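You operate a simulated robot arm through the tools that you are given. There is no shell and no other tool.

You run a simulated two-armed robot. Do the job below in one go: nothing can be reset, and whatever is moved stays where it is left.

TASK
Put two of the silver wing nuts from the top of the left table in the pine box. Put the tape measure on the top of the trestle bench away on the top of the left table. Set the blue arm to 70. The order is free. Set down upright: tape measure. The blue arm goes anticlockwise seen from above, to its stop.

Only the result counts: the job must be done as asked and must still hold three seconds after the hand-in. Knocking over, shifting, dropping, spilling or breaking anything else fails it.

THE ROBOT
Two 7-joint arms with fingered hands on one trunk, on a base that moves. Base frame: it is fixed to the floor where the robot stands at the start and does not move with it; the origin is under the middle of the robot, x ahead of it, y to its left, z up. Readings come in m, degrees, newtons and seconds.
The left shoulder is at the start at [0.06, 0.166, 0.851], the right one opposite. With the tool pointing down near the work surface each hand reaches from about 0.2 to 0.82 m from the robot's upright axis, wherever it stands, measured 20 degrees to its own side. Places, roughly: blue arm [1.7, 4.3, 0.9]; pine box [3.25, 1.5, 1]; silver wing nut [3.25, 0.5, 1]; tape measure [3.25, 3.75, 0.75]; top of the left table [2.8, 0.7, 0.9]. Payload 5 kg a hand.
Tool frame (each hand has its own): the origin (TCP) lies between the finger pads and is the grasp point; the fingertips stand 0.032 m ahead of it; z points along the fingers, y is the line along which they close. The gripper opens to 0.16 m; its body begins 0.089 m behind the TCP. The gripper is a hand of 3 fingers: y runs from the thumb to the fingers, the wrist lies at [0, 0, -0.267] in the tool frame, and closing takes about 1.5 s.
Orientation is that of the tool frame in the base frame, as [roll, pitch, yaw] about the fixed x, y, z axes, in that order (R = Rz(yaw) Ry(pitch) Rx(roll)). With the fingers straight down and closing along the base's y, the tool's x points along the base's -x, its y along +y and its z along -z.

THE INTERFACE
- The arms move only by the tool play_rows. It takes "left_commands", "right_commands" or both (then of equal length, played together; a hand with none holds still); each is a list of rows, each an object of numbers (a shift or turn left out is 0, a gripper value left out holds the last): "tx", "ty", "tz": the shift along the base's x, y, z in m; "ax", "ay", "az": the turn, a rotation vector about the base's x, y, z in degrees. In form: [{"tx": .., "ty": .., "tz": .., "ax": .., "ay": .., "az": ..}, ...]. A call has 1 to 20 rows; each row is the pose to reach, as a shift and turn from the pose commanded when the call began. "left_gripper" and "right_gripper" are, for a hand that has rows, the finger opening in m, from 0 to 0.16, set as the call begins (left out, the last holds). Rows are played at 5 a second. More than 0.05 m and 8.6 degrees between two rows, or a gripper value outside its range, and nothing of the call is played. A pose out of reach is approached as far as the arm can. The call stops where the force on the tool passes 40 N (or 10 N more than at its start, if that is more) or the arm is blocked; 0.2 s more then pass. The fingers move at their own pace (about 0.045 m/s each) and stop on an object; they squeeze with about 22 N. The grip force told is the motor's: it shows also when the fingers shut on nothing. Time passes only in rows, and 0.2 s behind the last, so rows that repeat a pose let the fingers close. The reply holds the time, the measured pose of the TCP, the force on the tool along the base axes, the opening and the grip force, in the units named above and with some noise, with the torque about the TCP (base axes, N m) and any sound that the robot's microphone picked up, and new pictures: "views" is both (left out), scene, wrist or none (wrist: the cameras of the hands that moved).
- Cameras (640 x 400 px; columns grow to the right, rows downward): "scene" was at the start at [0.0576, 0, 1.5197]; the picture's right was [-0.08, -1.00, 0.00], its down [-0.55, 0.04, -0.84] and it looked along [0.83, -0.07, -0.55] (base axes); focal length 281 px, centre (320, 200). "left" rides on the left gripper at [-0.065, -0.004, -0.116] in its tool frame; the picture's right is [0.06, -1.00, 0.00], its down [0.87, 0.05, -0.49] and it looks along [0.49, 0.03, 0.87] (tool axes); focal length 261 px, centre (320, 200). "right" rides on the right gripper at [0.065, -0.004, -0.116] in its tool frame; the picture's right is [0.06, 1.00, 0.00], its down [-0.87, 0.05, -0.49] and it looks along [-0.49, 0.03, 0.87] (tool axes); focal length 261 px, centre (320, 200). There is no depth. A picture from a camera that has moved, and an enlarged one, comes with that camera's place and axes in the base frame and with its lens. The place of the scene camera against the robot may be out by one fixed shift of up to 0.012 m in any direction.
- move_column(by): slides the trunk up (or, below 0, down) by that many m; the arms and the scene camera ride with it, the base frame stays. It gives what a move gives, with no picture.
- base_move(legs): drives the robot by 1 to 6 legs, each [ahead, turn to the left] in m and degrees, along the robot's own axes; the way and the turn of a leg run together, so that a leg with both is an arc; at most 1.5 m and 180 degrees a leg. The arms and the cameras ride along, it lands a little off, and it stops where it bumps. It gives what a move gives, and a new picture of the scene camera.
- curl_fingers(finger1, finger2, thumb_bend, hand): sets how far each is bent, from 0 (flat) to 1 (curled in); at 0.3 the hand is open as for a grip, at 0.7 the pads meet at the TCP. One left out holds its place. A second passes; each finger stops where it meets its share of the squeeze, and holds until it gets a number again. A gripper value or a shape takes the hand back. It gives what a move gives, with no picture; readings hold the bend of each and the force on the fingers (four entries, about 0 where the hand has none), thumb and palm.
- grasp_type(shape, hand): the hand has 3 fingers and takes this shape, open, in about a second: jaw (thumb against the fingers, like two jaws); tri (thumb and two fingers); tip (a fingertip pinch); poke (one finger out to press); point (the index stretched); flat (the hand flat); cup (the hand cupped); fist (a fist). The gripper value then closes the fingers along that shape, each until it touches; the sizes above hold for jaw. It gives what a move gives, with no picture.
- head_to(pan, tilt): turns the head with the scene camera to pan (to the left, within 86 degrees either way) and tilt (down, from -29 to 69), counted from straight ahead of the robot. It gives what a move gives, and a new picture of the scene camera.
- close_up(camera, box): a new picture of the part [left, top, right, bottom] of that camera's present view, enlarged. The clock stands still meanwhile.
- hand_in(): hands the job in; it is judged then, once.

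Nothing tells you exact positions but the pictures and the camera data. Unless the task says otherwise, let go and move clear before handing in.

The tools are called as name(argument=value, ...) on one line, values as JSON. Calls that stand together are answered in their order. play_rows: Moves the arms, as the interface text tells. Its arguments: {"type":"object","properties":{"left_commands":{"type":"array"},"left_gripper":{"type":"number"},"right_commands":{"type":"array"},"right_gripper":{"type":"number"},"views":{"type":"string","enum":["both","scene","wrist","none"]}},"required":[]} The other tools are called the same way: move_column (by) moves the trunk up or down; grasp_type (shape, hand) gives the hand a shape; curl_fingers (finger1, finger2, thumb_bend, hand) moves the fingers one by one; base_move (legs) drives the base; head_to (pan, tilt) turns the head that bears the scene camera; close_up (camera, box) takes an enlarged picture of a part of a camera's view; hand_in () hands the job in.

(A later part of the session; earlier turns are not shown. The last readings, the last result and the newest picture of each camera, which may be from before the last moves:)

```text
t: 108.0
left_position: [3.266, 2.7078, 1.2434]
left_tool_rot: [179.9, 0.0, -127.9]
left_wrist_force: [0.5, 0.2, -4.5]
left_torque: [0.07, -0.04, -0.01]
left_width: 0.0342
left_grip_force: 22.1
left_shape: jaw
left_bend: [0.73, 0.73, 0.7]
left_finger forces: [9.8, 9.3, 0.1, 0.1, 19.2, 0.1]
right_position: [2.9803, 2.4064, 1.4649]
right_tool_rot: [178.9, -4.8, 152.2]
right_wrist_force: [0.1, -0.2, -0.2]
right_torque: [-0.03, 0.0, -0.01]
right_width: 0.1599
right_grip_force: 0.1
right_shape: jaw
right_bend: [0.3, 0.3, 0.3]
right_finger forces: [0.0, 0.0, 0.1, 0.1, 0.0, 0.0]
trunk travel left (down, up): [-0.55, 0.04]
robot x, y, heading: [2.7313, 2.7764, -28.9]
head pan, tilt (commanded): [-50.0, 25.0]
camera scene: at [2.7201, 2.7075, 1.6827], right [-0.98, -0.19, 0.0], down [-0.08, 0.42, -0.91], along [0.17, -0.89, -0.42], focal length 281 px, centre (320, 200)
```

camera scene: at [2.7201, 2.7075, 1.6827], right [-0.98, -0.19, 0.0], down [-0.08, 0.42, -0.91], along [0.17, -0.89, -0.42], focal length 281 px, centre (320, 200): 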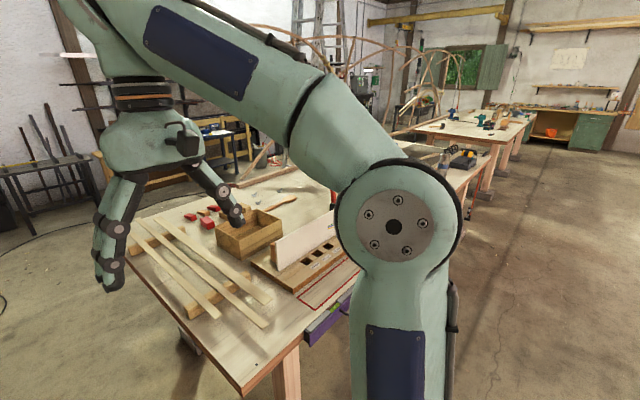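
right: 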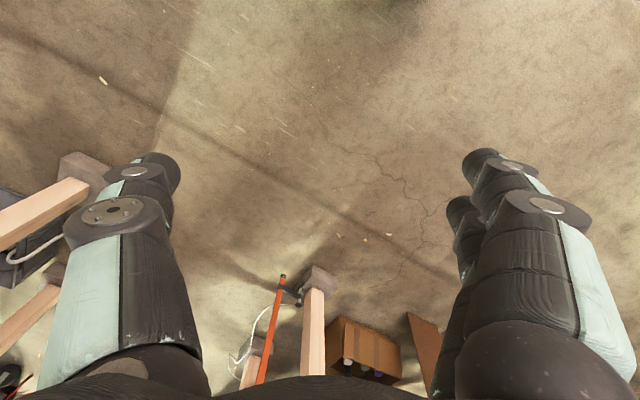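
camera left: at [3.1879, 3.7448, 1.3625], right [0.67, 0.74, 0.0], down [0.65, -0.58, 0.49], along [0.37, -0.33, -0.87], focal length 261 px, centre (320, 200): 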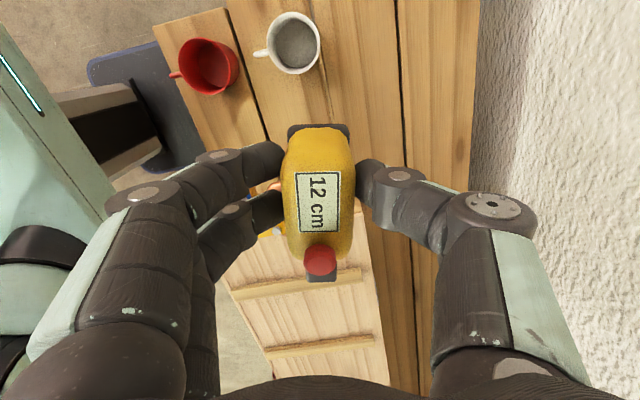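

I see the left table's end: an open pine box, slats on blocks, a white board with a slotted block, and a red-outlined area. I zoom in for details.

close_up(camera="scene", box=[120, 180, 360, 400])

head_to(pan=-15, tilt=35)

close_up(camera="scene", box=[300, 60, 640, 300])

```text
1.82 times, centred on (240, 290) of scene
camera zoom: at [2.7201, 2.7075, 1.6827], right [-0.98, -0.19, 0.0], down [-0.08, 0.42, -0.91], along [0.17, -0.89, -0.42], focal length 510 px, centre (466, 36)
```

zoom: 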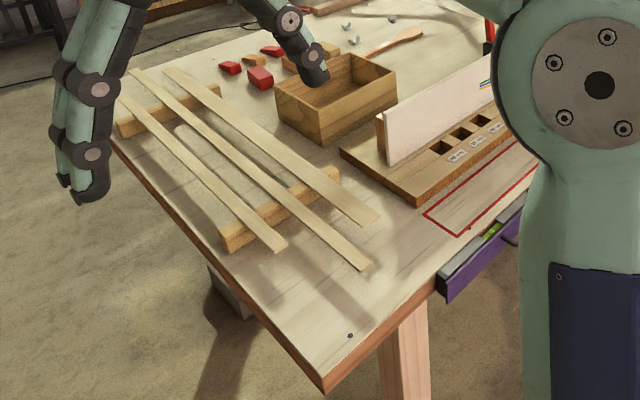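

```text
t: 109.0
left_position: [3.2675, 2.7082, 1.2446]
left_tool_rot: [180.0, 0.1, -127.8]
left_wrist_force: [-0.8, 0.1, -4.8]
left_torque: [0.03, -0.02, -0.01]
left_width: 0.0343
left_grip_force: 22.0
left_shape: jaw
left_bend: [0.73, 0.73, 0.7]
left_finger forces: [9.9, 9.4, 0.0, 0.0, 19.2, 0.0]
right_position: [2.9802, 2.4058, 1.4654]
right_tool_rot: [178.9, -4.8, 152.2]
right_wrist_force: [0.6, 0.0, 0.6]
right_torque: [-0.01, -0.01, 0.02]
right_width: 0.1598
right_grip_force: 0.0
right_shape: jaw
right_bend: [0.3, 0.3, 0.3]
right_finger forces: [0.0, 0.0, 0.1, 0.1, 0.0, 0.1]
trunk travel left (down, up): [-0.55, 0.04]
robot x, y, heading: [2.7311, 2.7758, -29.1]
head pan, tilt (commanded): [-15.0, 35.0]
camera scene: at [2.7657, 2.7366, 1.6669], right [-0.69, -0.72, 0.0], down [-0.41, 0.4, -0.82], along [0.59, -0.57, -0.57], focal length 281 px, centre (320, 200)
```

scene: 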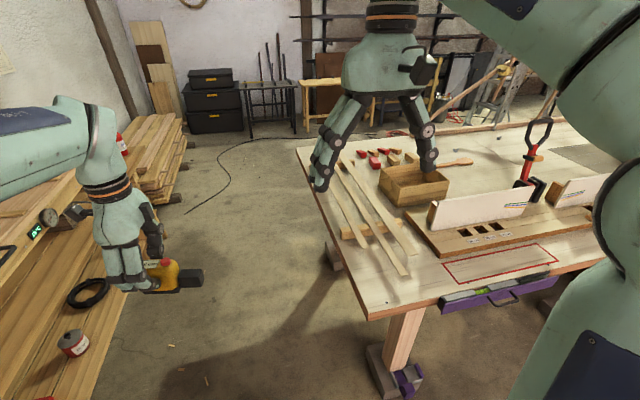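

```text
1.67 times, centred on (470, 180) of scene
camera zoom: at [2.7657, 2.7366, 1.6669], right [-0.69, -0.72, 0.0], down [-0.41, 0.4, -0.82], along [0.59, -0.57, -0.57], focal length 468 px, centre (70, 233)
```

zoom: 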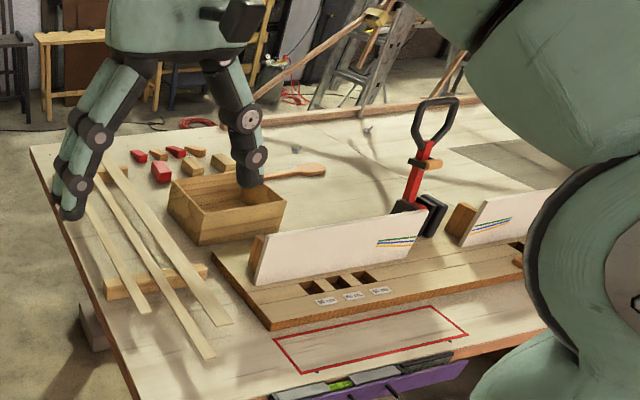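

The back-side strip where the wing nuts lie must be reached from behind the table; the pine box is at about (3.28, 1.60). I drive along the gap toward the table's far corner to see whether the back side is free.

base_move(legs=[[0, 8.6], [1.25, 0], [0, -9]])

head_to(pan=-60, tilt=25)

head_to(pan=-20, tilt=25)

```text
t: 116.5
left_position: [4.4201, 2.2604, 1.2434]
left_tool_rot: [-179.9, 0.0, -129.0]
left_wrist_force: [-0.4, -0.4, -3.6]
left_torque: [0.04, -0.06, 0.02]
left_width: 0.034
left_grip_force: 21.6
left_shape: jaw
left_bend: [0.73, 0.73, 0.7]
left_finger forces: [10.0, 9.4, 0.1, 0.0, 19.3, 0.0]
right_position: [4.1279, 1.9627, 1.4657]
right_tool_rot: [178.9, -4.8, 151.1]
right_wrist_force: [-0.8, -0.6, -0.3]
right_torque: [0.03, -0.04, -0.01]
right_width: 0.16
right_grip_force: 0.1
right_shape: jaw
right_bend: [0.3, 0.3, 0.3]
right_finger forces: [0.1, 0.0, 0.1, 0.0, 0.0, 0.1]
trunk travel left (down, up): [-0.55, 0.04]
robot x, y, heading: [3.8794, 2.3399, -30.0]
head pan, tilt (commanded): [-15.0, 35.0]
camera scene: at [3.9185, 2.2971, 1.6669], right [-0.71, -0.71, 0.0], down [-0.41, 0.41, -0.82], along [0.58, -0.58, -0.57], focal length 281 px, centre (320, 200)
```

scene: 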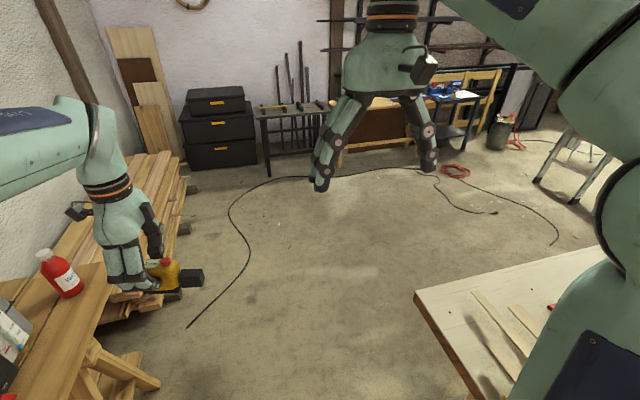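

```text
t: 117.6
left_position: [4.4193, 2.2596, 1.2436]
left_tool_rot: [179.9, 0.0, -129.0]
left_wrist_force: [0.1, -0.1, -4.0]
left_torque: [0.06, 0.01, 0.0]
left_width: 0.0341
left_grip_force: 22.0
left_shape: jaw
left_bend: [0.73, 0.73, 0.7]
left_finger forces: [9.9, 9.3, 0.0, 0.0, 19.3, 0.0]
right_position: [4.1269, 1.9631, 1.4647]
right_tool_rot: [178.9, -4.8, 151.1]
right_wrist_force: [0.5, 0.4, -0.2]
right_torque: [0.01, 0.05, -0.01]
right_width: 0.1597
right_grip_force: 0.1
right_shape: jaw
right_bend: [0.3, 0.3, 0.3]
right_finger forces: [0.0, 0.1, 0.0, 0.0, 0.1, 0.0]
trunk travel left (down, up): [-0.55, 0.04]
robot x, y, heading: [3.8835, 2.3405, -30.1]
head pan, tilt (commanded): [-60.0, 25.0]
camera scene: at [3.857, 2.268, 1.6827], right [-1.0, 0.0, 0.0], down [0.0, 0.42, -0.91], along [0.0, -0.91, -0.42], focal length 281 px, centre (320, 200)
```

scene: 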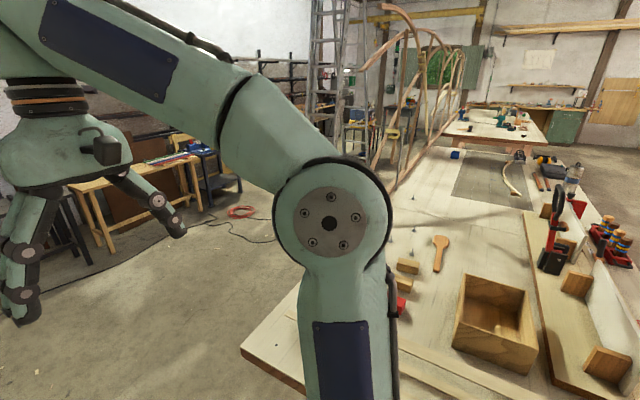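

```text
t: 118.7
left_position: [4.4201, 2.26, 1.244]
left_tool_rot: [179.8, 0.0, -129.1]
left_wrist_force: [0.2, 1.1, -3.3]
left_torque: [0.02, -0.06, 0.0]
left_width: 0.0344
left_grip_force: 21.8
left_shape: jaw
left_bend: [0.73, 0.73, 0.7]
left_finger forces: [9.9, 9.4, 0.0, 0.0, 19.3, 0.1]
right_position: [4.1283, 1.9624, 1.4665]
right_tool_rot: [178.9, -4.8, 151.1]
right_wrist_force: [0.5, 0.3, -0.2]
right_torque: [0.02, 0.0, 0.01]
right_width: 0.1601
right_grip_force: 0.0
right_shape: jaw
right_bend: [0.3, 0.3, 0.3]
right_finger forces: [0.0, 0.0, 0.0, 0.0, 0.0, 0.0]
trunk travel left (down, up): [-0.55, 0.04]
robot x, y, heading: [3.8815, 2.3375, -29.8]
head pan, tilt (commanded): [-20.0, 25.0]
camera scene: at [3.916, 2.2894, 1.6827], right [-0.77, -0.64, 0.0], down [-0.27, 0.32, -0.91], along [0.58, -0.7, -0.42], focal length 281 px, centre (320, 200)
```

scene: 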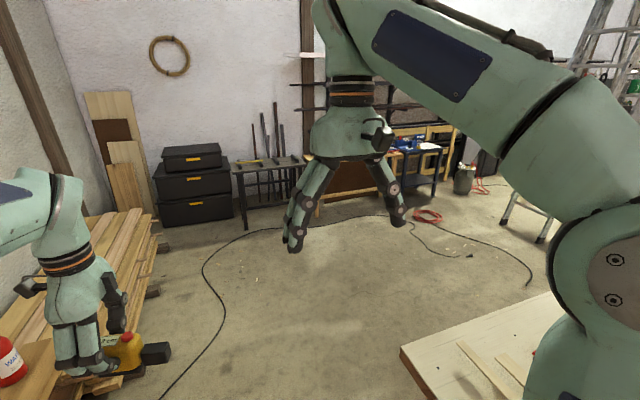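

The floor behind the table looks free near its far-left corner, with a bent-wood frame further along. I drive past the corner and turn to look along the back side.

base_move(legs=[[1.05, 0], [0, -80]])

head_to(pan=10, tilt=25)

close_up(camera="scene", box=[200, 80, 640, 360])

```text
t: 127.8
left_position: [4.831, 1.2596, 1.2435]
left_tool_rot: [179.8, 0.0, 151.0]
left_wrist_force: [-0.2, 0.0, -4.0]
left_torque: [-0.03, -0.1, 0.0]
left_width: 0.0338
left_grip_force: 22.0
left_shape: jaw
left_bend: [0.73, 0.73, 0.7]
left_finger forces: [9.8, 9.3, 0.0, 0.0, 19.0, 0.0]
right_position: [4.4866, 1.4953, 1.4662]
right_tool_rot: [178.8, -4.8, 71.1]
right_wrist_force: [0.1, 0.2, -0.3]
right_torque: [-0.03, -0.05, 0.0]
right_width: 0.1603
right_grip_force: 0.0
right_shape: jaw
right_bend: [0.3, 0.3, 0.3]
right_finger forces: [0.0, 0.0, 0.1, 0.0, 0.1, 0.0]
trunk travel left (down, up): [-0.55, 0.04]
robot x, y, heading: [4.8214, 1.7997, -110.1]
head pan, tilt (commanded): [-20.0, 25.0]
camera scene: at [4.7643, 1.7647, 1.6827], right [-0.77, 0.64, 0.0], down [0.27, 0.32, -0.91], along [-0.58, -0.69, -0.42], focal length 281 px, centre (320, 200)
```

scene: 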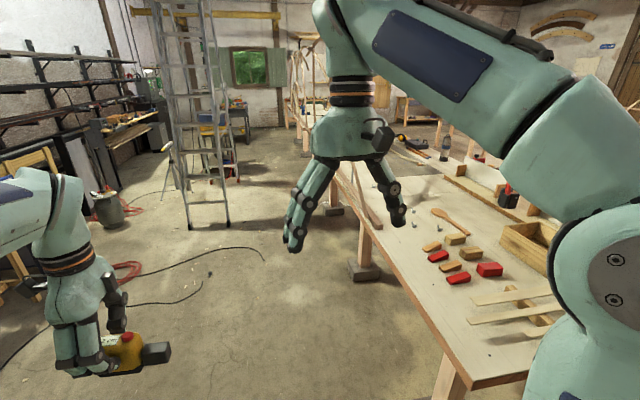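

```text
t: 128.7
left_position: [4.8311, 1.2597, 1.2433]
left_tool_rot: [179.9, -0.1, 150.9]
left_wrist_force: [-0.7, -0.7, -3.4]
left_torque: [-0.03, -0.01, 0.01]
left_width: 0.0338
left_grip_force: 22.0
left_shape: jaw
left_bend: [0.73, 0.73, 0.7]
left_finger forces: [9.8, 9.2, 0.1, 0.1, 19.1, 0.0]
right_position: [4.4873, 1.4951, 1.4662]
right_tool_rot: [178.9, -4.8, 71.1]
right_wrist_force: [-0.5, 0.5, 0.4]
right_torque: [0.03, 0.0, -0.02]
right_width: 0.1597
right_grip_force: 0.1
right_shape: jaw
right_bend: [0.3, 0.3, 0.3]
right_finger forces: [0.0, 0.0, 0.1, 0.0, 0.1, 0.1]
trunk travel left (down, up): [-0.55, 0.04]
robot x, y, heading: [4.813, 1.8016, -109.9]
head pan, tilt (commanded): [10.0, 25.0]
camera scene: at [4.8077, 1.7444, 1.6827], right [-0.98, 0.17, 0.0], down [0.07, 0.42, -0.91], along [-0.16, -0.89, -0.42], focal length 281 px, centre (320, 200)
```

scene: 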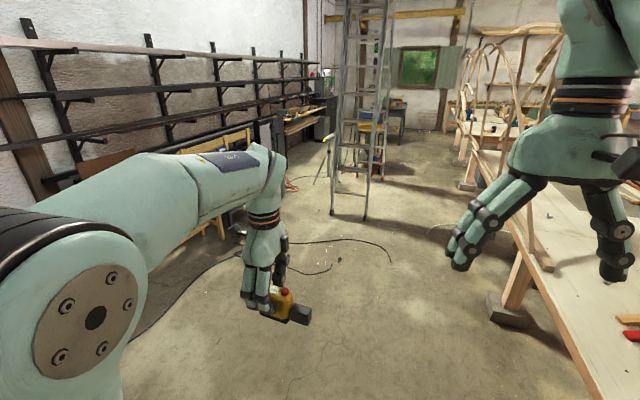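

```text
1.43 times, centred on (420, 220) of scene
camera zoom: at [4.8077, 1.7444, 1.6827], right [-0.98, 0.17, 0.0], down [0.07, 0.42, -0.91], along [-0.16, -0.89, -0.42], focal length 401 px, centre (177, 171)
```

zoom: 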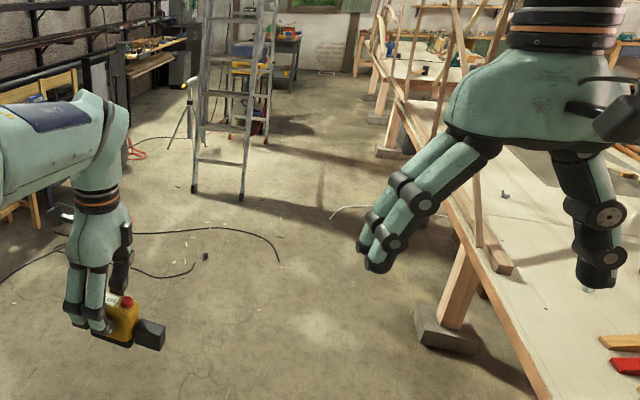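

There is a free aisle behind the table; a bent-wood rib frame stands along the back edge from about n≈2.7 on. I lower the right arm out of the camera's way and drive a bit along the aisle to look at the nuts.

play_rows(right_commands=[{"tx": -0.015, "ty": 0.005, "tz": -0.045}, {"tx": -0.03, "ty": 0.01, "tz": -0.09}, {"tx": -0.045, "ty": 0.015, "tz": -0.135}, {"tx": -0.06, "ty": 0.02, "tz": -0.18}, {"tx": -0.075, "ty": 0.025, "tz": -0.225}, {"tx": -0.09, "ty": 0.03, "tz": -0.27}, {"tx": -0.09, "ty": 0.03, "tz": -0.31}], views="none")

base_move(legs=[[0, -11], [0.75, 0]])

head_to(pan=-60, tilt=25)

```text
t: 130.3
left_position: [4.8315, 1.2594, 1.2438]
left_tool_rot: [179.9, -0.1, 151.1]
left_wrist_force: [-0.4, -0.5, -3.7]
left_torque: [-0.03, -0.03, 0.0]
left_width: 0.0337
left_grip_force: 22.6
left_shape: jaw
left_bend: [0.73, 0.73, 0.7]
left_finger forces: [9.8, 9.2, 0.0, 0.0, 19.1, 0.0]
right_position: [4.3982, 1.525, 1.1553]
right_tool_rot: [178.8, -4.6, 71.0]
right_wrist_force: [-0.6, -0.4, -0.2]
right_torque: [-0.01, 0.01, 0.0]
right_width: 0.1599
right_grip_force: 0.0
right_shape: jaw
right_bend: [0.3, 0.3, 0.3]
right_finger forces: [0.1, 0.0, 0.0, 0.0, 0.1, 0.0]
trunk travel left (down, up): [-0.55, 0.04]
robot x, y, heading: [4.8129, 1.8013, -109.8]
head pan, tilt (commanded): [10.0, 25.0]
```

```text
t: 135.0
left_position: [4.3512, 0.6418, 1.244]
left_tool_rot: [179.9, -0.1, 140.0]
left_wrist_force: [-0.3, 0.3, -4.7]
left_torque: [-0.02, -0.06, 0.0]
left_width: 0.0337
left_grip_force: 22.1
left_shape: jaw
left_bend: [0.73, 0.73, 0.7]
left_finger forces: [9.8, 9.2, 0.0, 0.1, 19.1, 0.1]
right_position: [3.9795, 0.9866, 1.1555]
right_tool_rot: [178.9, -4.8, 60.0]
right_wrist_force: [-0.6, 0.1, -0.7]
right_torque: [0.03, -0.01, 0.01]
right_width: 0.1597
right_grip_force: 0.2
right_shape: jaw
right_bend: [0.3, 0.3, 0.3]
right_finger forces: [0.0, 0.0, 0.1, 0.0, 0.0, 0.0]
trunk travel left (down, up): [-0.55, 0.04]
robot x, y, heading: [4.4398, 1.1773, -121.1]
head pan, tilt (commanded): [10.0, 25.0]
camera scene: at [4.4204, 1.122, 1.6826], right [-0.93, 0.36, 0.0], down [0.15, 0.39, -0.91], along [-0.33, -0.85, -0.42], focal length 281 px, centre (320, 200)
```

scene: 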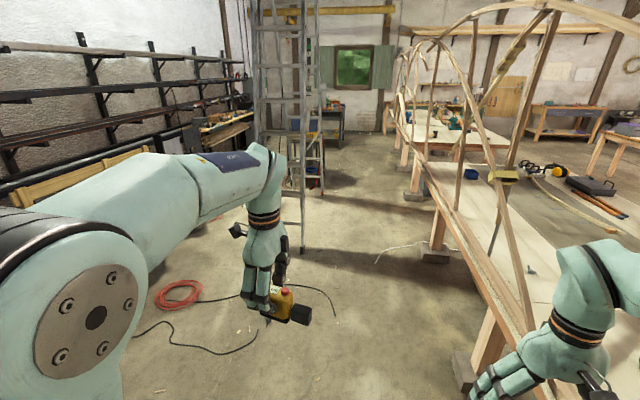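

```text
t: 136.4
left_position: [4.3529, 0.6416, 1.2441]
left_tool_rot: [179.9, -0.1, 140.1]
left_wrist_force: [-0.6, 0.4, -4.3]
left_torque: [0.0, -0.02, 0.0]
left_width: 0.0337
left_grip_force: 22.0
left_shape: jaw
left_bend: [0.73, 0.73, 0.7]
left_finger forces: [9.8, 9.3, 0.0, 0.1, 19.1, 0.0]
right_position: [3.9782, 0.9863, 1.155]
right_tool_rot: [178.8, -4.8, 59.9]
right_wrist_force: [0.9, 0.3, 0.0]
right_torque: [-0.02, -0.01, -0.01]
right_width: 0.1601
right_grip_force: 0.0
right_shape: jaw
right_bend: [0.3, 0.3, 0.3]
right_finger forces: [0.1, 0.1, 0.2, 0.0, 0.0, 0.0]
trunk travel left (down, up): [-0.55, 0.04]
robot x, y, heading: [4.4425, 1.1731, -121.0]
head pan, tilt (commanded): [-60.0, 25.0]
camera scene: at [4.3619, 1.2103, 1.6827], right [0.02, 1.0, 0.0], down [0.42, -0.01, -0.91], along [-0.91, 0.02, -0.42], focal length 281 px, centre (320, 200)
```

scene: 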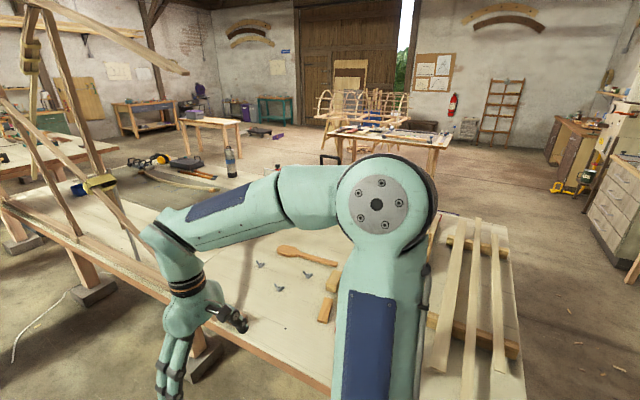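

Now I can see the wing nuts (three or more) on the table near a wooden spatula. I zoom in.

close_up(camera="scene", box=[200, 220, 360, 340])

close_up(camera="scene", box=[0, 100, 280, 340])

close_up(camera="right", box=[0, 0, 640, 400])

```text
3.33 times, centred on (280, 280) of scene
camera zoom: at [4.3619, 1.2103, 1.6827], right [0.02, 1.0, 0.0], down [0.42, -0.01, -0.91], along [-0.91, 0.02, -0.42], focal length 936 px, centre (453, -67)
```

zoom: 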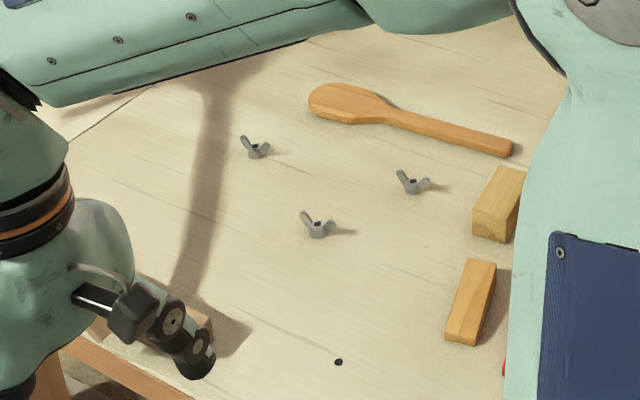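

```text
1.67 times, centred on (140, 220) of scene
camera zoom: at [4.3619, 1.2103, 1.6827], right [0.02, 1.0, 0.0], down [0.42, -0.01, -0.91], along [-0.91, 0.02, -0.42], focal length 468 px, centre (620, 167)
```

zoom: 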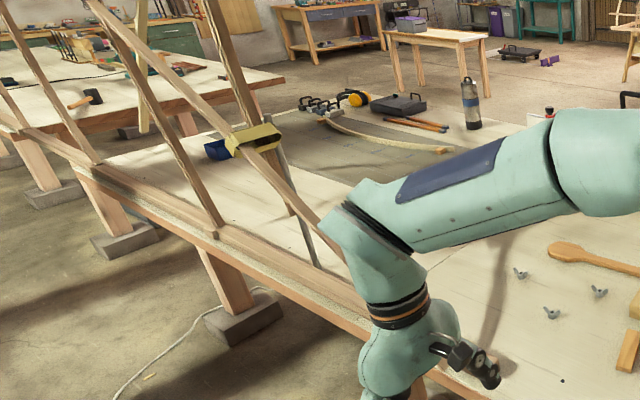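

```text
1.00 times, centred on (320, 200) of right (not enlarged: the box is as wide or as high as the picture)
camera zoom: at [4.001, 1.0392, 1.2762], right [0.89, -0.45, 0.02], down [-0.41, -0.81, 0.42], along [-0.17, -0.38, -0.91], focal length 261 px, centre (320, 200)
```

zoom: 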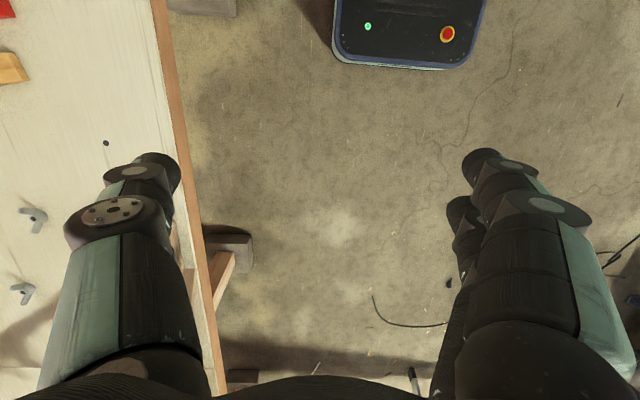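

Three wing nuts: A ≈ (3.365, 0.968), B ≈ (3.439, 1.175), C ≈ (3.512, 1.066) on a table top at z≈0.90; B and C are clear of the rib frame. I'll first set the tape down on the bare strip near the back edge, so I turn to face the table.

base_move(legs=[[0, -45], [0, -44.5]])

head_to(pan=10, tilt=45)

```text
t: 141.1
left_position: [3.9056, 1.2661, 1.2442]
left_tool_rot: [179.9, 0.1, 49.9]
left_wrist_force: [0.2, -0.1, -4.3]
left_torque: [-0.06, 0.06, 0.01]
left_width: 0.0336
left_grip_force: 22.1
left_shape: jaw
left_bend: [0.73, 0.73, 0.7]
left_finger forces: [9.7, 9.1, 0.1, 0.1, 18.8, 0.0]
right_position: [4.2525, 1.6388, 1.1561]
right_tool_rot: [178.9, -4.8, -30.2]
right_wrist_force: [0.3, 0.2, -0.1]
right_torque: [0.0, 0.01, -0.02]
right_width: 0.1599
right_grip_force: 0.1
right_shape: jaw
right_bend: [0.3, 0.3, 0.3]
right_finger forces: [0.0, 0.0, 0.0, 0.1, 0.0, 0.1]
trunk travel left (down, up): [-0.55, 0.04]
robot x, y, heading: [4.4452, 1.1768, 148.7]
head pan, tilt (commanded): [-60.0, 25.0]
camera scene: at [4.4663, 1.2604, 1.6827], right [1.0, -0.02, 0.0], down [-0.01, -0.42, -0.91], along [0.02, 0.91, -0.42], focal length 281 px, centre (320, 200)
```

scene: 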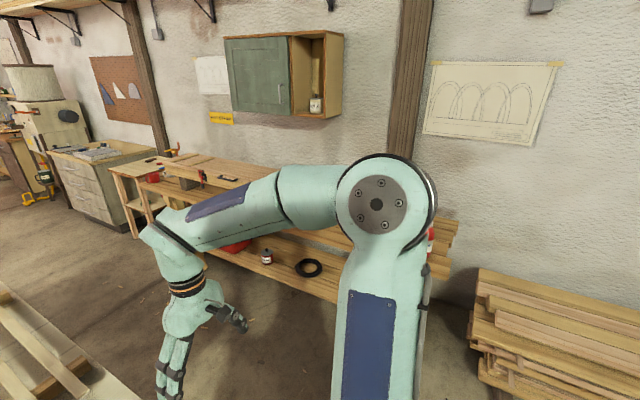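

```text
t: 142.5
left_position: [3.9061, 1.2641, 1.2452]
left_tool_rot: [179.8, -0.1, 49.8]
left_wrist_force: [0.6, 0.1, -3.5]
left_torque: [-0.04, 0.02, 0.0]
left_width: 0.0336
left_grip_force: 21.8
left_shape: jaw
left_bend: [0.73, 0.73, 0.7]
left_finger forces: [9.6, 9.1, 0.1, 0.1, 18.9, 0.0]
right_position: [4.2504, 1.6382, 1.1566]
right_tool_rot: [178.9, -4.8, -30.0]
right_wrist_force: [-0.5, -0.3, 0.1]
right_torque: [-0.02, -0.01, 0.0]
right_width: 0.1599
right_grip_force: 0.1
right_shape: jaw
right_bend: [0.3, 0.3, 0.3]
right_finger forces: [0.0, 0.1, 0.1, 0.0, 0.0, 0.0]
trunk travel left (down, up): [-0.55, 0.04]
robot x, y, heading: [4.4398, 1.1763, 148.8]
head pan, tilt (commanded): [10.0, 45.0]
camera scene: at [4.3882, 1.1973, 1.6521], right [0.36, 0.93, 0.0], down [0.66, -0.26, -0.71], along [-0.66, 0.26, -0.71], focal length 281 px, centre (320, 200)
```

scene: 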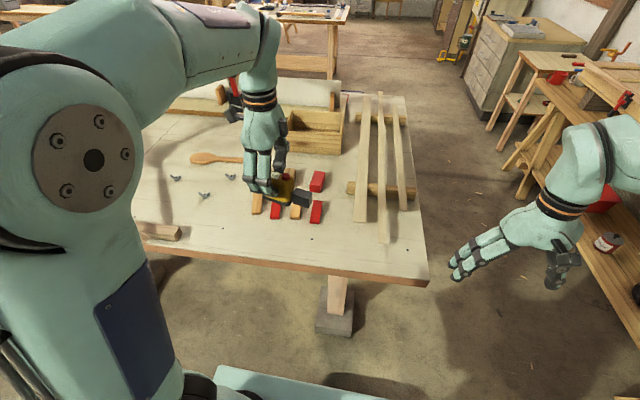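

close_up(camera="scene", box=[130, 120, 430, 300])

```text
2.13 times, centred on (280, 210) of scene
camera zoom: at [4.3882, 1.1973, 1.6521], right [0.36, 0.93, 0.0], down [0.66, -0.26, -0.71], along [-0.66, 0.26, -0.71], focal length 599 px, centre (405, 179)
```

zoom: 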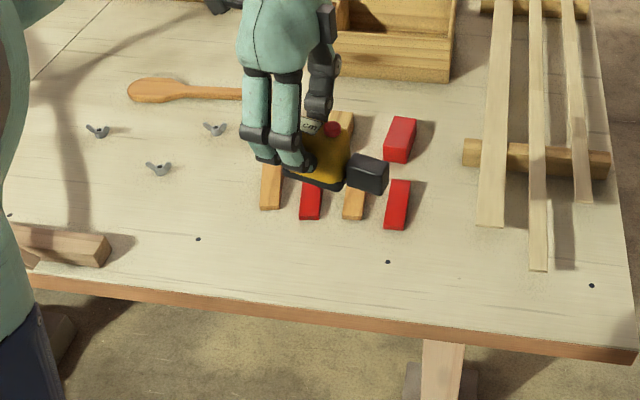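

I see a bare strip along the back edge beyond the small blocks (which end at u≈2.55; edge at u≈2.72). I'll set the tape at about (3.823, 1.299): move over it and lower to about 5 cm above.

play_rows(left_commands=[{"tx": -0.028, "ty": 0.012}, {"tx": -0.056, "ty": 0.024}, {"tx": -0.083, "ty": 0.035, "tz": -0.02}, {"tx": -0.083, "ty": 0.035, "tz": -0.06}, {"tx": -0.083, "ty": 0.035, "tz": -0.1}, {"tx": -0.083, "ty": 0.035, "tz": -0.14}, {"tx": -0.083, "ty": 0.035, "tz": -0.18}, {"tx": -0.083, "ty": 0.035, "tz": -0.22}, {"tx": -0.083, "ty": 0.035, "tz": -0.25}, {"tx": -0.083, "ty": 0.035, "tz": -0.25}], views="both")

close_up(camera="scene", box=[130, 120, 430, 300])

```text
t: 144.7
left_position: [3.822, 1.2982, 0.9933]
left_tool_rot: [180.0, -0.1, 49.7]
left_wrist_force: [0.3, -0.1, -4.4]
left_torque: [0.01, 0.05, -0.05]
left_width: 0.0334
left_grip_force: 22.1
left_shape: jaw
left_bend: [0.73, 0.73, 0.7]
left_finger forces: [9.6, 9.2, 0.0, 0.0, 18.9, 0.0]
right_position: [4.2508, 1.6359, 1.1553]
right_tool_rot: [178.9, -4.8, -30.1]
right_wrist_force: [-0.1, -0.6, 0.2]
right_torque: [-0.02, 0.02, 0.02]
right_width: 0.1602
right_grip_force: 0.1
right_shape: jaw
right_bend: [0.3, 0.3, 0.3]
right_finger forces: [0.1, 0.0, 0.1, 0.0, 0.1, 0.0]
trunk travel left (down, up): [-0.55, 0.04]
robot x, y, heading: [4.4421, 1.177, 148.8]
head pan, tilt (commanded): [10.0, 45.0]
camera scene: at [4.3885, 1.1971, 1.6521], right [0.36, 0.93, 0.0], down [0.66, -0.26, -0.71], along [-0.66, 0.26, -0.71], focal length 281 px, centre (320, 200)
camera left: at [3.7761, 1.2518, 1.1093], right [-0.72, 0.69, 0.0], down [0.6, 0.63, 0.49], along [0.34, 0.36, -0.87], focal length 261 px, centre (320, 200)
```

scene: 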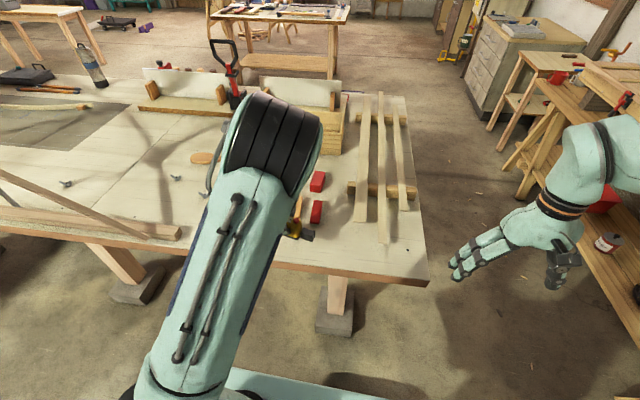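
left: 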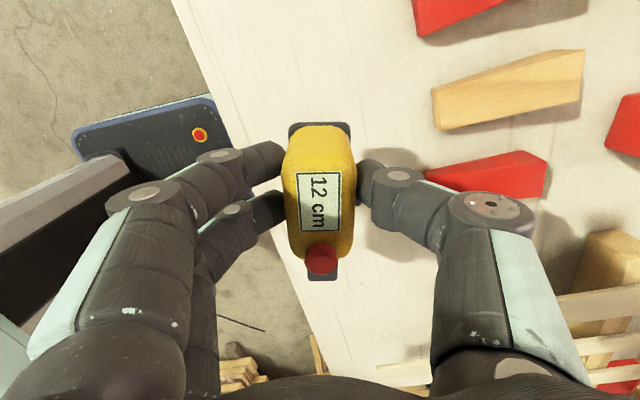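

```text
2.13 times, centred on (280, 210) of scene
camera zoom: at [4.3885, 1.1971, 1.6521], right [0.36, 0.93, 0.0], down [0.66, -0.26, -0.71], along [-0.66, 0.26, -0.71], focal length 599 px, centre (405, 179)
```

zoom: 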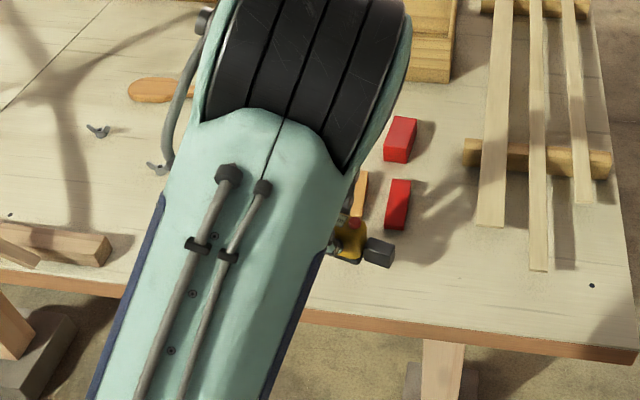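

The tape hangs over the bare strip; the wedge tips are ~9 cm away on the thumb side. I shift 1.5 cm toward the edge and lower slowly, watching the force.

play_rows(left_commands=[{"tx": 0.007, "ty": -0.004, "tz": -0.005}, {"tx": 0.013, "ty": -0.0076, "tz": -0.015}, {"tx": 0.013, "ty": -0.0076, "tz": -0.025}, {"tx": 0.013, "ty": -0.0076, "tz": -0.033}, {"tx": 0.013, "ty": -0.0076, "tz": -0.033}], views="wrist")

```text
t: 145.9
left_position: [3.8351, 1.2912, 0.9617]
left_tool_rot: [179.9, -0.1, 49.8]
left_wrist_force: [-0.4, 0.2, -4.1]
left_torque: [-0.03, 0.04, -0.03]
left_width: 0.0335
left_grip_force: 21.4
left_shape: jaw
left_bend: [0.73, 0.73, 0.7]
left_finger forces: [9.7, 9.1, 0.0, 0.0, 18.8, 0.0]
right_position: [4.2516, 1.6388, 1.1563]
right_tool_rot: [179.0, -4.8, -30.1]
right_wrist_force: [0.4, -0.2, 0.5]
right_torque: [0.0, -0.02, 0.02]
right_width: 0.1597
right_grip_force: 0.1
right_shape: jaw
right_bend: [0.3, 0.3, 0.3]
right_finger forces: [0.0, 0.1, 0.1, 0.1, 0.1, 0.1]
trunk travel left (down, up): [-0.55, 0.04]
robot x, y, heading: [4.4383, 1.1782, 148.7]
head pan, tilt (commanded): [10.0, 45.0]
camera left: at [3.7893, 1.2445, 1.0772], right [-0.72, 0.69, 0.0], down [0.6, 0.63, 0.49], along [0.34, 0.36, -0.87], focal length 261 px, centre (320, 200)
```

left: 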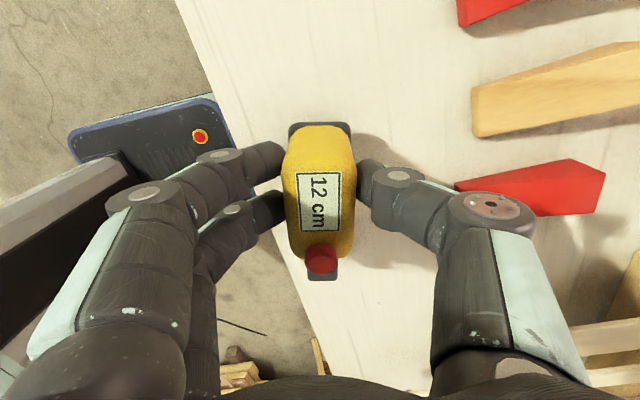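

play_rows(left_commands=[{"tz": -0.003}, {"tz": -0.006}, {"tz": -0.009}, {"tz": -0.011}], views="wrist")

```text
t: 146.9
left_position: [3.8359, 1.2911, 0.9489]
left_tool_rot: [179.9, -0.1, 49.8]
left_wrist_force: [-0.1, 0.0, -3.7]
left_torque: [0.0, 0.04, 0.01]
left_width: 0.0333
left_grip_force: 21.8
left_shape: jaw
left_bend: [0.73, 0.73, 0.7]
left_finger forces: [9.8, 9.0, 0.1, 0.1, 18.8, 0.1]
right_position: [4.2505, 1.6382, 1.156]
right_tool_rot: [178.8, -4.8, -30.1]
right_wrist_force: [-0.2, -0.7, -0.4]
right_torque: [-0.03, 0.0, -0.02]
right_width: 0.1598
right_grip_force: 0.1
right_shape: jaw
right_bend: [0.3, 0.3, 0.3]
right_finger forces: [0.0, 0.0, 0.0, 0.0, 0.0, 0.0]
trunk travel left (down, up): [-0.55, 0.04]
robot x, y, heading: [4.4405, 1.1768, 148.8]
head pan, tilt (commanded): [10.0, 45.0]
camera left: at [3.7896, 1.2446, 1.0659], right [-0.72, 0.69, 0.0], down [0.6, 0.63, 0.49], along [0.34, 0.36, -0.87], focal length 261 px, centre (320, 200)
```

left: 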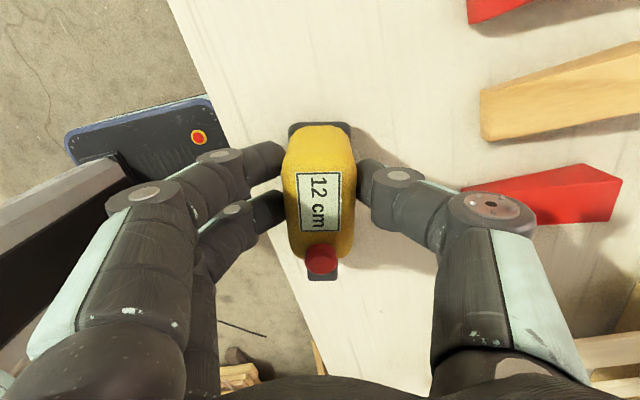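

play_rows(left_commands=[{"tz": -0.003}, {"tz": -0.006}, {"tz": -0.006}], views="wrist")

```text
t: 147.7
left_position: [3.8353, 1.291, 0.9458]
left_tool_rot: [-179.9, 0.1, 49.9]
left_wrist_force: [-2.1, -1.4, 10.4]
left_torque: [0.0, -0.06, -0.03]
left_width: 0.0339
left_grip_force: 22.3
left_shape: jaw
left_bend: [0.73, 0.74, 0.7]
left_finger forces: [9.7, 12.0, 0.1, 0.1, 22.5, 0.0]
right_position: [4.2509, 1.6374, 1.1567]
right_tool_rot: [178.9, -4.8, -30.1]
right_wrist_force: [0.5, -0.8, -0.2]
right_torque: [0.0, 0.01, -0.02]
right_width: 0.1599
right_grip_force: 0.0
right_shape: jaw
right_bend: [0.3, 0.3, 0.3]
right_finger forces: [0.0, 0.0, 0.0, 0.1, 0.0, 0.0]
trunk travel left (down, up): [-0.55, 0.04]
robot x, y, heading: [4.4385, 1.1765, 148.8]
head pan, tilt (commanded): [10.0, 45.0]
camera left: at [3.7896, 1.2445, 1.0613], right [-0.72, 0.69, 0.0], down [0.6, 0.63, 0.49], along [0.34, 0.36, -0.87], focal length 261 px, centre (320, 200)
```

left: 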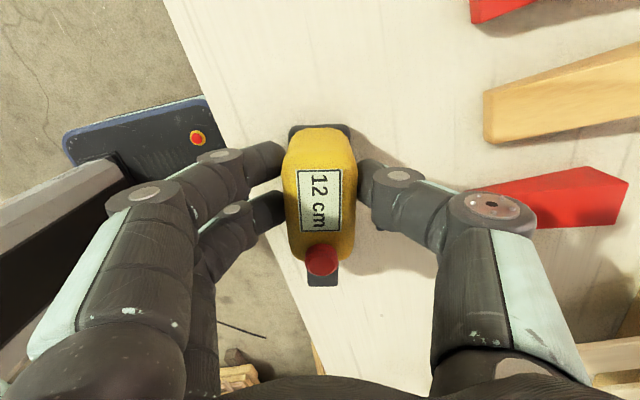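

The tape has touched down flat (force +10 N). I relax slightly, open moderately, then lift straight up.

play_rows(left_commands=[{"tz": 0.002}, {"tz": 0.002}, {"tz": 0.002}, {"tz": 0.002}, {"tz": 0.002}], left_gripper=0.07, views="wrist")

```text
t: 148.9
left_position: [3.837, 1.2925, 0.9449]
left_tool_rot: [-180.0, -0.1, 49.8]
left_wrist_force: [0.1, -0.3, 0.0]
left_torque: [-0.04, 0.03, 0.0]
left_width: 0.0694
left_grip_force: 0.1
left_shape: jaw
left_bend: [0.73, 0.73, 0.7]
left_finger forces: [0.0, 0.0, 0.0, 0.0, 0.0, 0.0]
right_position: [4.2509, 1.6365, 1.1557]
right_tool_rot: [178.9, -4.9, -30.0]
right_wrist_force: [0.7, -0.9, -1.7]
right_torque: [0.02, -0.01, -0.03]
right_width: 0.1599
right_grip_force: 0.1
right_shape: jaw
right_bend: [0.3, 0.3, 0.3]
right_finger forces: [0.1, 0.0, 0.0, 0.1, 0.0, 0.0]
trunk travel left (down, up): [-0.55, 0.04]
robot x, y, heading: [4.4419, 1.1749, 148.7]
head pan, tilt (commanded): [10.0, 45.0]
camera left: at [3.79, 1.2449, 1.0622], right [-0.72, 0.69, 0.0], down [0.6, 0.63, 0.49], along [0.34, 0.36, -0.87], focal length 261 px, centre (320, 200)
```

left: 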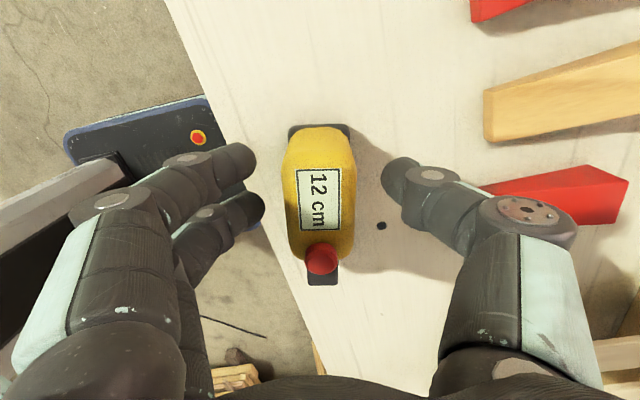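

Released cleanly. I lift straight up.

play_rows(left_commands=[{"tz": 0.03}, {"tz": 0.07}, {"tz": 0.11}, {"tz": 0.15}, {"tz": 0.19}, {"tz": 0.23}, {"tx": 0.03, "ty": -0.02, "tz": 0.25}, {"tx": 0.06, "ty": -0.04, "tz": 0.26}], views="both")

```text
t: 150.7
left_position: [3.8974, 1.2512, 1.2069]
left_tool_rot: [180.0, -0.1, 49.8]
left_wrist_force: [0.9, 0.6, -0.6]
left_torque: [0.03, 0.04, 0.01]
left_width: 0.0697
left_grip_force: 0.1
left_shape: jaw
left_bend: [0.73, 0.73, 0.7]
left_finger forces: [0.1, 0.0, 0.1, 0.0, 0.1, 0.1]
right_position: [4.2522, 1.6374, 1.1559]
right_tool_rot: [179.0, -4.7, -30.0]
right_wrist_force: [-0.2, -0.5, 0.6]
right_torque: [-0.01, 0.04, 0.01]
right_width: 0.1598
right_grip_force: 0.0
right_shape: jaw
right_bend: [0.3, 0.3, 0.3]
right_finger forces: [0.0, 0.0, 0.0, 0.0, 0.0, 0.1]
trunk travel left (down, up): [-0.55, 0.04]
robot x, y, heading: [4.442, 1.1764, 149.0]
head pan, tilt (commanded): [10.0, 45.0]
camera scene: at [4.3893, 1.1969, 1.6521], right [0.36, 0.93, 0.0], down [0.66, -0.26, -0.71], along [-0.66, 0.26, -0.71], focal length 281 px, centre (320, 200)
camera left: at [3.8525, 1.2031, 1.3227], right [-0.72, 0.69, 0.0], down [0.6, 0.63, 0.49], along [0.34, 0.36, -0.87], focal length 261 px, centre (320, 200)
```

scene: 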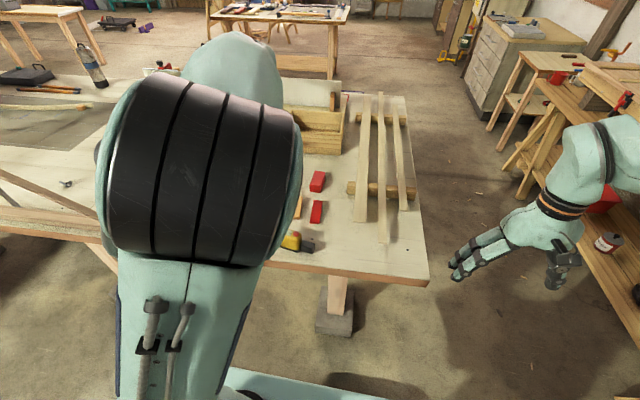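
left: 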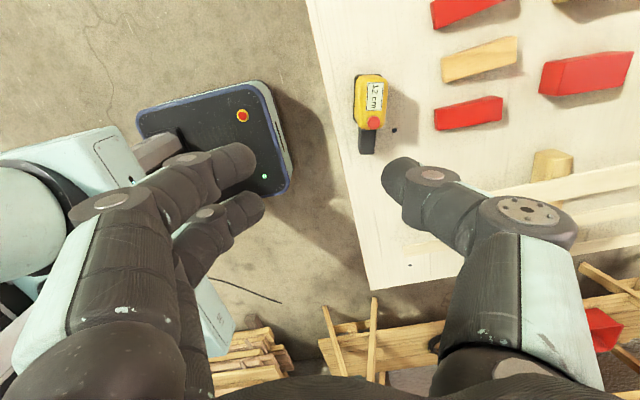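

The tape stands upright on the table. Next I shift the base along the aisle so the left hand can take nut C and the right hand nut B.

base_move(legs=[[0, 90.5], [0.41, 0], [0, -90], [0.16, 0]])

head_to(pan=0, tilt=50)

```text
t: 162.2
left_position: [3.5473, 0.9861, 1.2052]
left_tool_rot: [179.9, -0.1, 49.6]
left_wrist_force: [-0.7, 0.5, -0.1]
left_torque: [-0.01, -0.05, 0.02]
left_width: 0.0695
left_grip_force: 0.0
left_shape: jaw
left_bend: [0.73, 0.73, 0.7]
left_finger forces: [0.0, 0.1, 0.0, 0.1, 0.0, 0.0]
right_position: [3.9035, 1.3718, 1.1553]
right_tool_rot: [178.9, -4.9, -30.4]
right_wrist_force: [-1.1, -0.4, -1.0]
right_torque: [-0.04, -0.08, 0.02]
right_width: 0.1598
right_grip_force: 0.1
right_shape: jaw
right_bend: [0.3, 0.3, 0.3]
right_finger forces: [0.0, 0.0, 0.0, 0.0, 0.1, 0.0]
trunk travel left (down, up): [-0.55, 0.04]
robot x, y, heading: [4.0901, 0.9053, 148.4]
head pan, tilt (commanded): [10.0, 45.0]
camera scene: at [4.0371, 0.9304, 1.652], right [0.37, 0.93, 0.0], down [0.66, -0.26, -0.71], along [-0.66, 0.26, -0.71], focal length 281 px, centre (320, 200)
```

scene: 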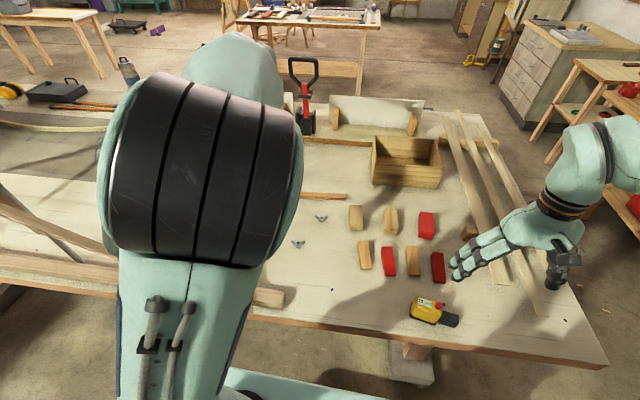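

```text
t: 162.9
left_position: [3.5481, 0.9858, 1.2051]
left_tool_rot: [-179.9, -0.1, 49.5]
left_wrist_force: [0.2, -0.5, 0.6]
left_torque: [-0.01, 0.02, 0.0]
left_width: 0.0697
left_grip_force: 0.0
left_shape: jaw
left_bend: [0.73, 0.73, 0.7]
left_finger forces: [0.1, 0.0, 0.0, 0.0, 0.0, 0.0]
right_position: [3.9046, 1.3697, 1.1556]
right_tool_rot: [178.9, -4.9, -30.5]
right_wrist_force: [-0.1, 1.5, 0.1]
right_torque: [0.04, 0.01, 0.02]
right_width: 0.16
right_grip_force: 0.0
right_shape: jaw
right_bend: [0.3, 0.3, 0.3]
right_finger forces: [0.0, 0.0, 0.0, 0.0, 0.0, 0.1]
trunk travel left (down, up): [-0.55, 0.04]
robot x, y, heading: [4.0914, 0.9099, 148.4]
head pan, tilt (commanded): [0.0, 50.0]
camera scene: at [4.0487, 0.9396, 1.6452], right [0.52, 0.85, 0.0], down [0.65, -0.4, -0.64], along [-0.55, 0.34, -0.77], focal length 281 px, centre (320, 200)
```

scene: 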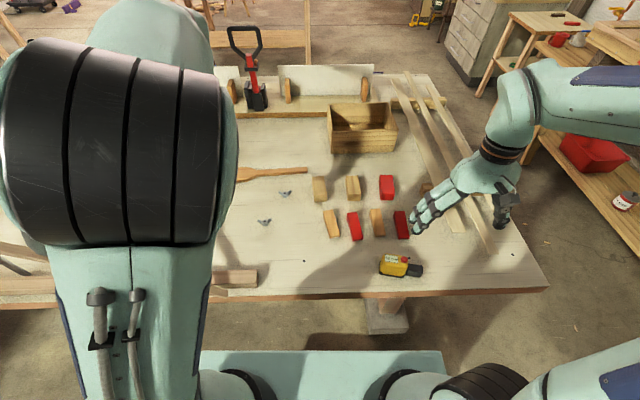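

Both nuts C and B are in front of me. I zoom on them to see how their wings are oriented.

close_up(camera="scene", box=[240, 170, 320, 240])

close_up(camera="left", box=[0, 0, 640, 400])

```text
5.71 times, centred on (280, 205) of scene
camera zoom: at [4.0487, 0.9396, 1.6452], right [0.52, 0.85, 0.0], down [0.65, -0.4, -0.64], along [-0.55, 0.34, -0.77], focal length 1604 px, centre (549, 171)
```

zoom: 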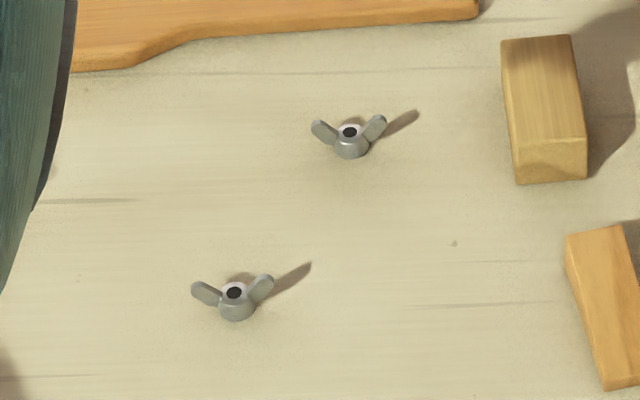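

```text
1.00 times, centred on (320, 200) of left (not enlarged: the box is as wide or as high as the picture)
camera zoom: at [3.5019, 0.9384, 1.3221], right [-0.72, 0.69, 0.0], down [0.6, 0.63, 0.49], along [0.34, 0.35, -0.87], focal length 261 px, centre (320, 200)
```

zoom: 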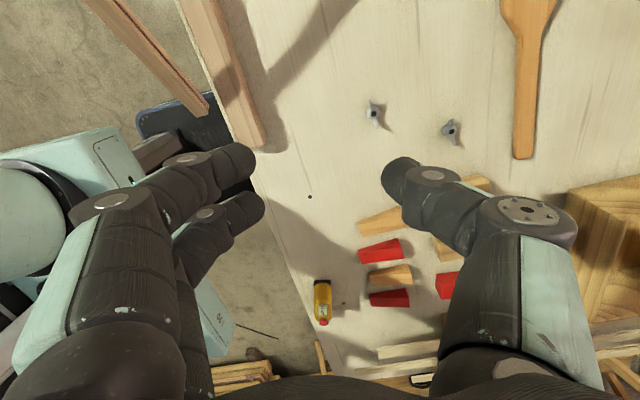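

Wings lie roughly along heading 58°, so the present closing direction (across the wings) suits. The wrist camera puts C at about (3.498, 1.053) and B at (3.427, 1.159). I bring the left hand over C.

play_rows(left_commands=[{"tx": -0.017, "ty": 0.022, "tz": -0.01, "az": 3}, {"tx": -0.034, "ty": 0.045, "tz": -0.03, "az": 6}, {"tx": -0.05, "ty": 0.067, "tz": -0.06, "az": 9}, {"tx": -0.05, "ty": 0.067, "tz": -0.1, "az": 9}, {"tx": -0.05, "ty": 0.067, "tz": -0.14, "az": 9}, {"tx": -0.05, "ty": 0.067, "tz": -0.165, "az": 9}, {"tx": -0.05, "ty": 0.067, "tz": -0.165, "az": 9}], left_gripper=0.08, views="both")

```text
t: 164.5
left_position: [3.5, 1.0538, 1.0405]
left_tool_rot: [180.0, 0.0, 58.5]
left_wrist_force: [0.8, -0.1, -0.4]
left_torque: [0.01, 0.02, -0.01]
left_width: 0.0796
left_grip_force: 0.1
left_shape: jaw
left_bend: [0.72, 0.72, 0.7]
left_finger forces: [0.0, 0.1, 0.0, 0.1, 0.0, 0.0]
right_position: [3.9038, 1.3707, 1.155]
right_tool_rot: [178.9, -4.8, -30.5]
right_wrist_force: [-0.4, 0.7, 0.2]
right_torque: [-0.01, 0.01, -0.05]
right_width: 0.1599
right_grip_force: 0.1
right_shape: jaw
right_bend: [0.3, 0.3, 0.3]
right_finger forces: [0.0, 0.0, 0.1, 0.0, 0.0, 0.0]
trunk travel left (down, up): [-0.55, 0.04]
robot x, y, heading: [4.0909, 0.9041, 148.8]
head pan, tilt (commanded): [0.0, 50.0]
camera scene: at [4.0487, 0.9398, 1.6452], right [0.52, 0.85, 0.0], down [0.65, -0.4, -0.64], along [-0.55, 0.34, -0.77], focal length 281 px, centre (320, 200)
camera left: at [3.4609, 0.9998, 1.1568], right [-0.82, 0.57, 0.0], down [0.5, 0.71, 0.49], along [0.28, 0.4, -0.87], focal length 261 px, centre (320, 200)
```

scene: 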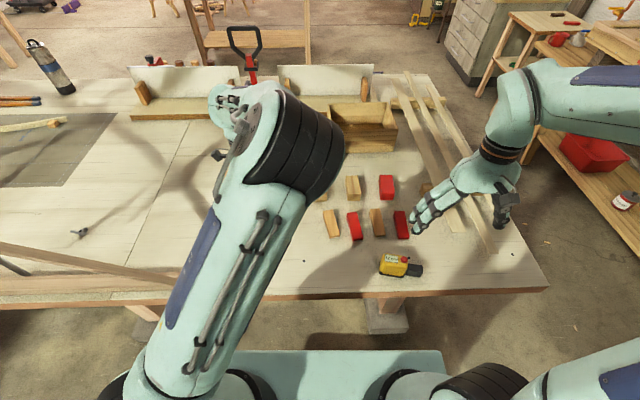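
left: 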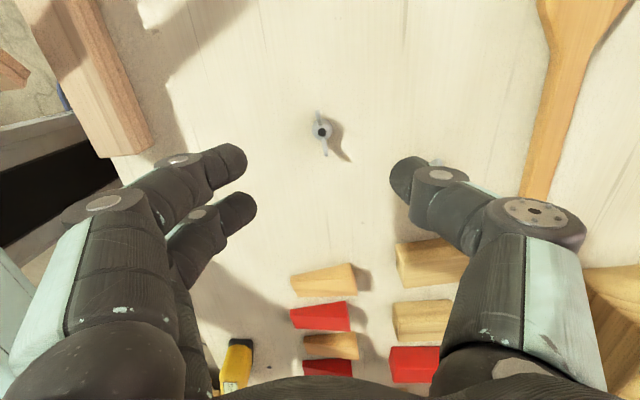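

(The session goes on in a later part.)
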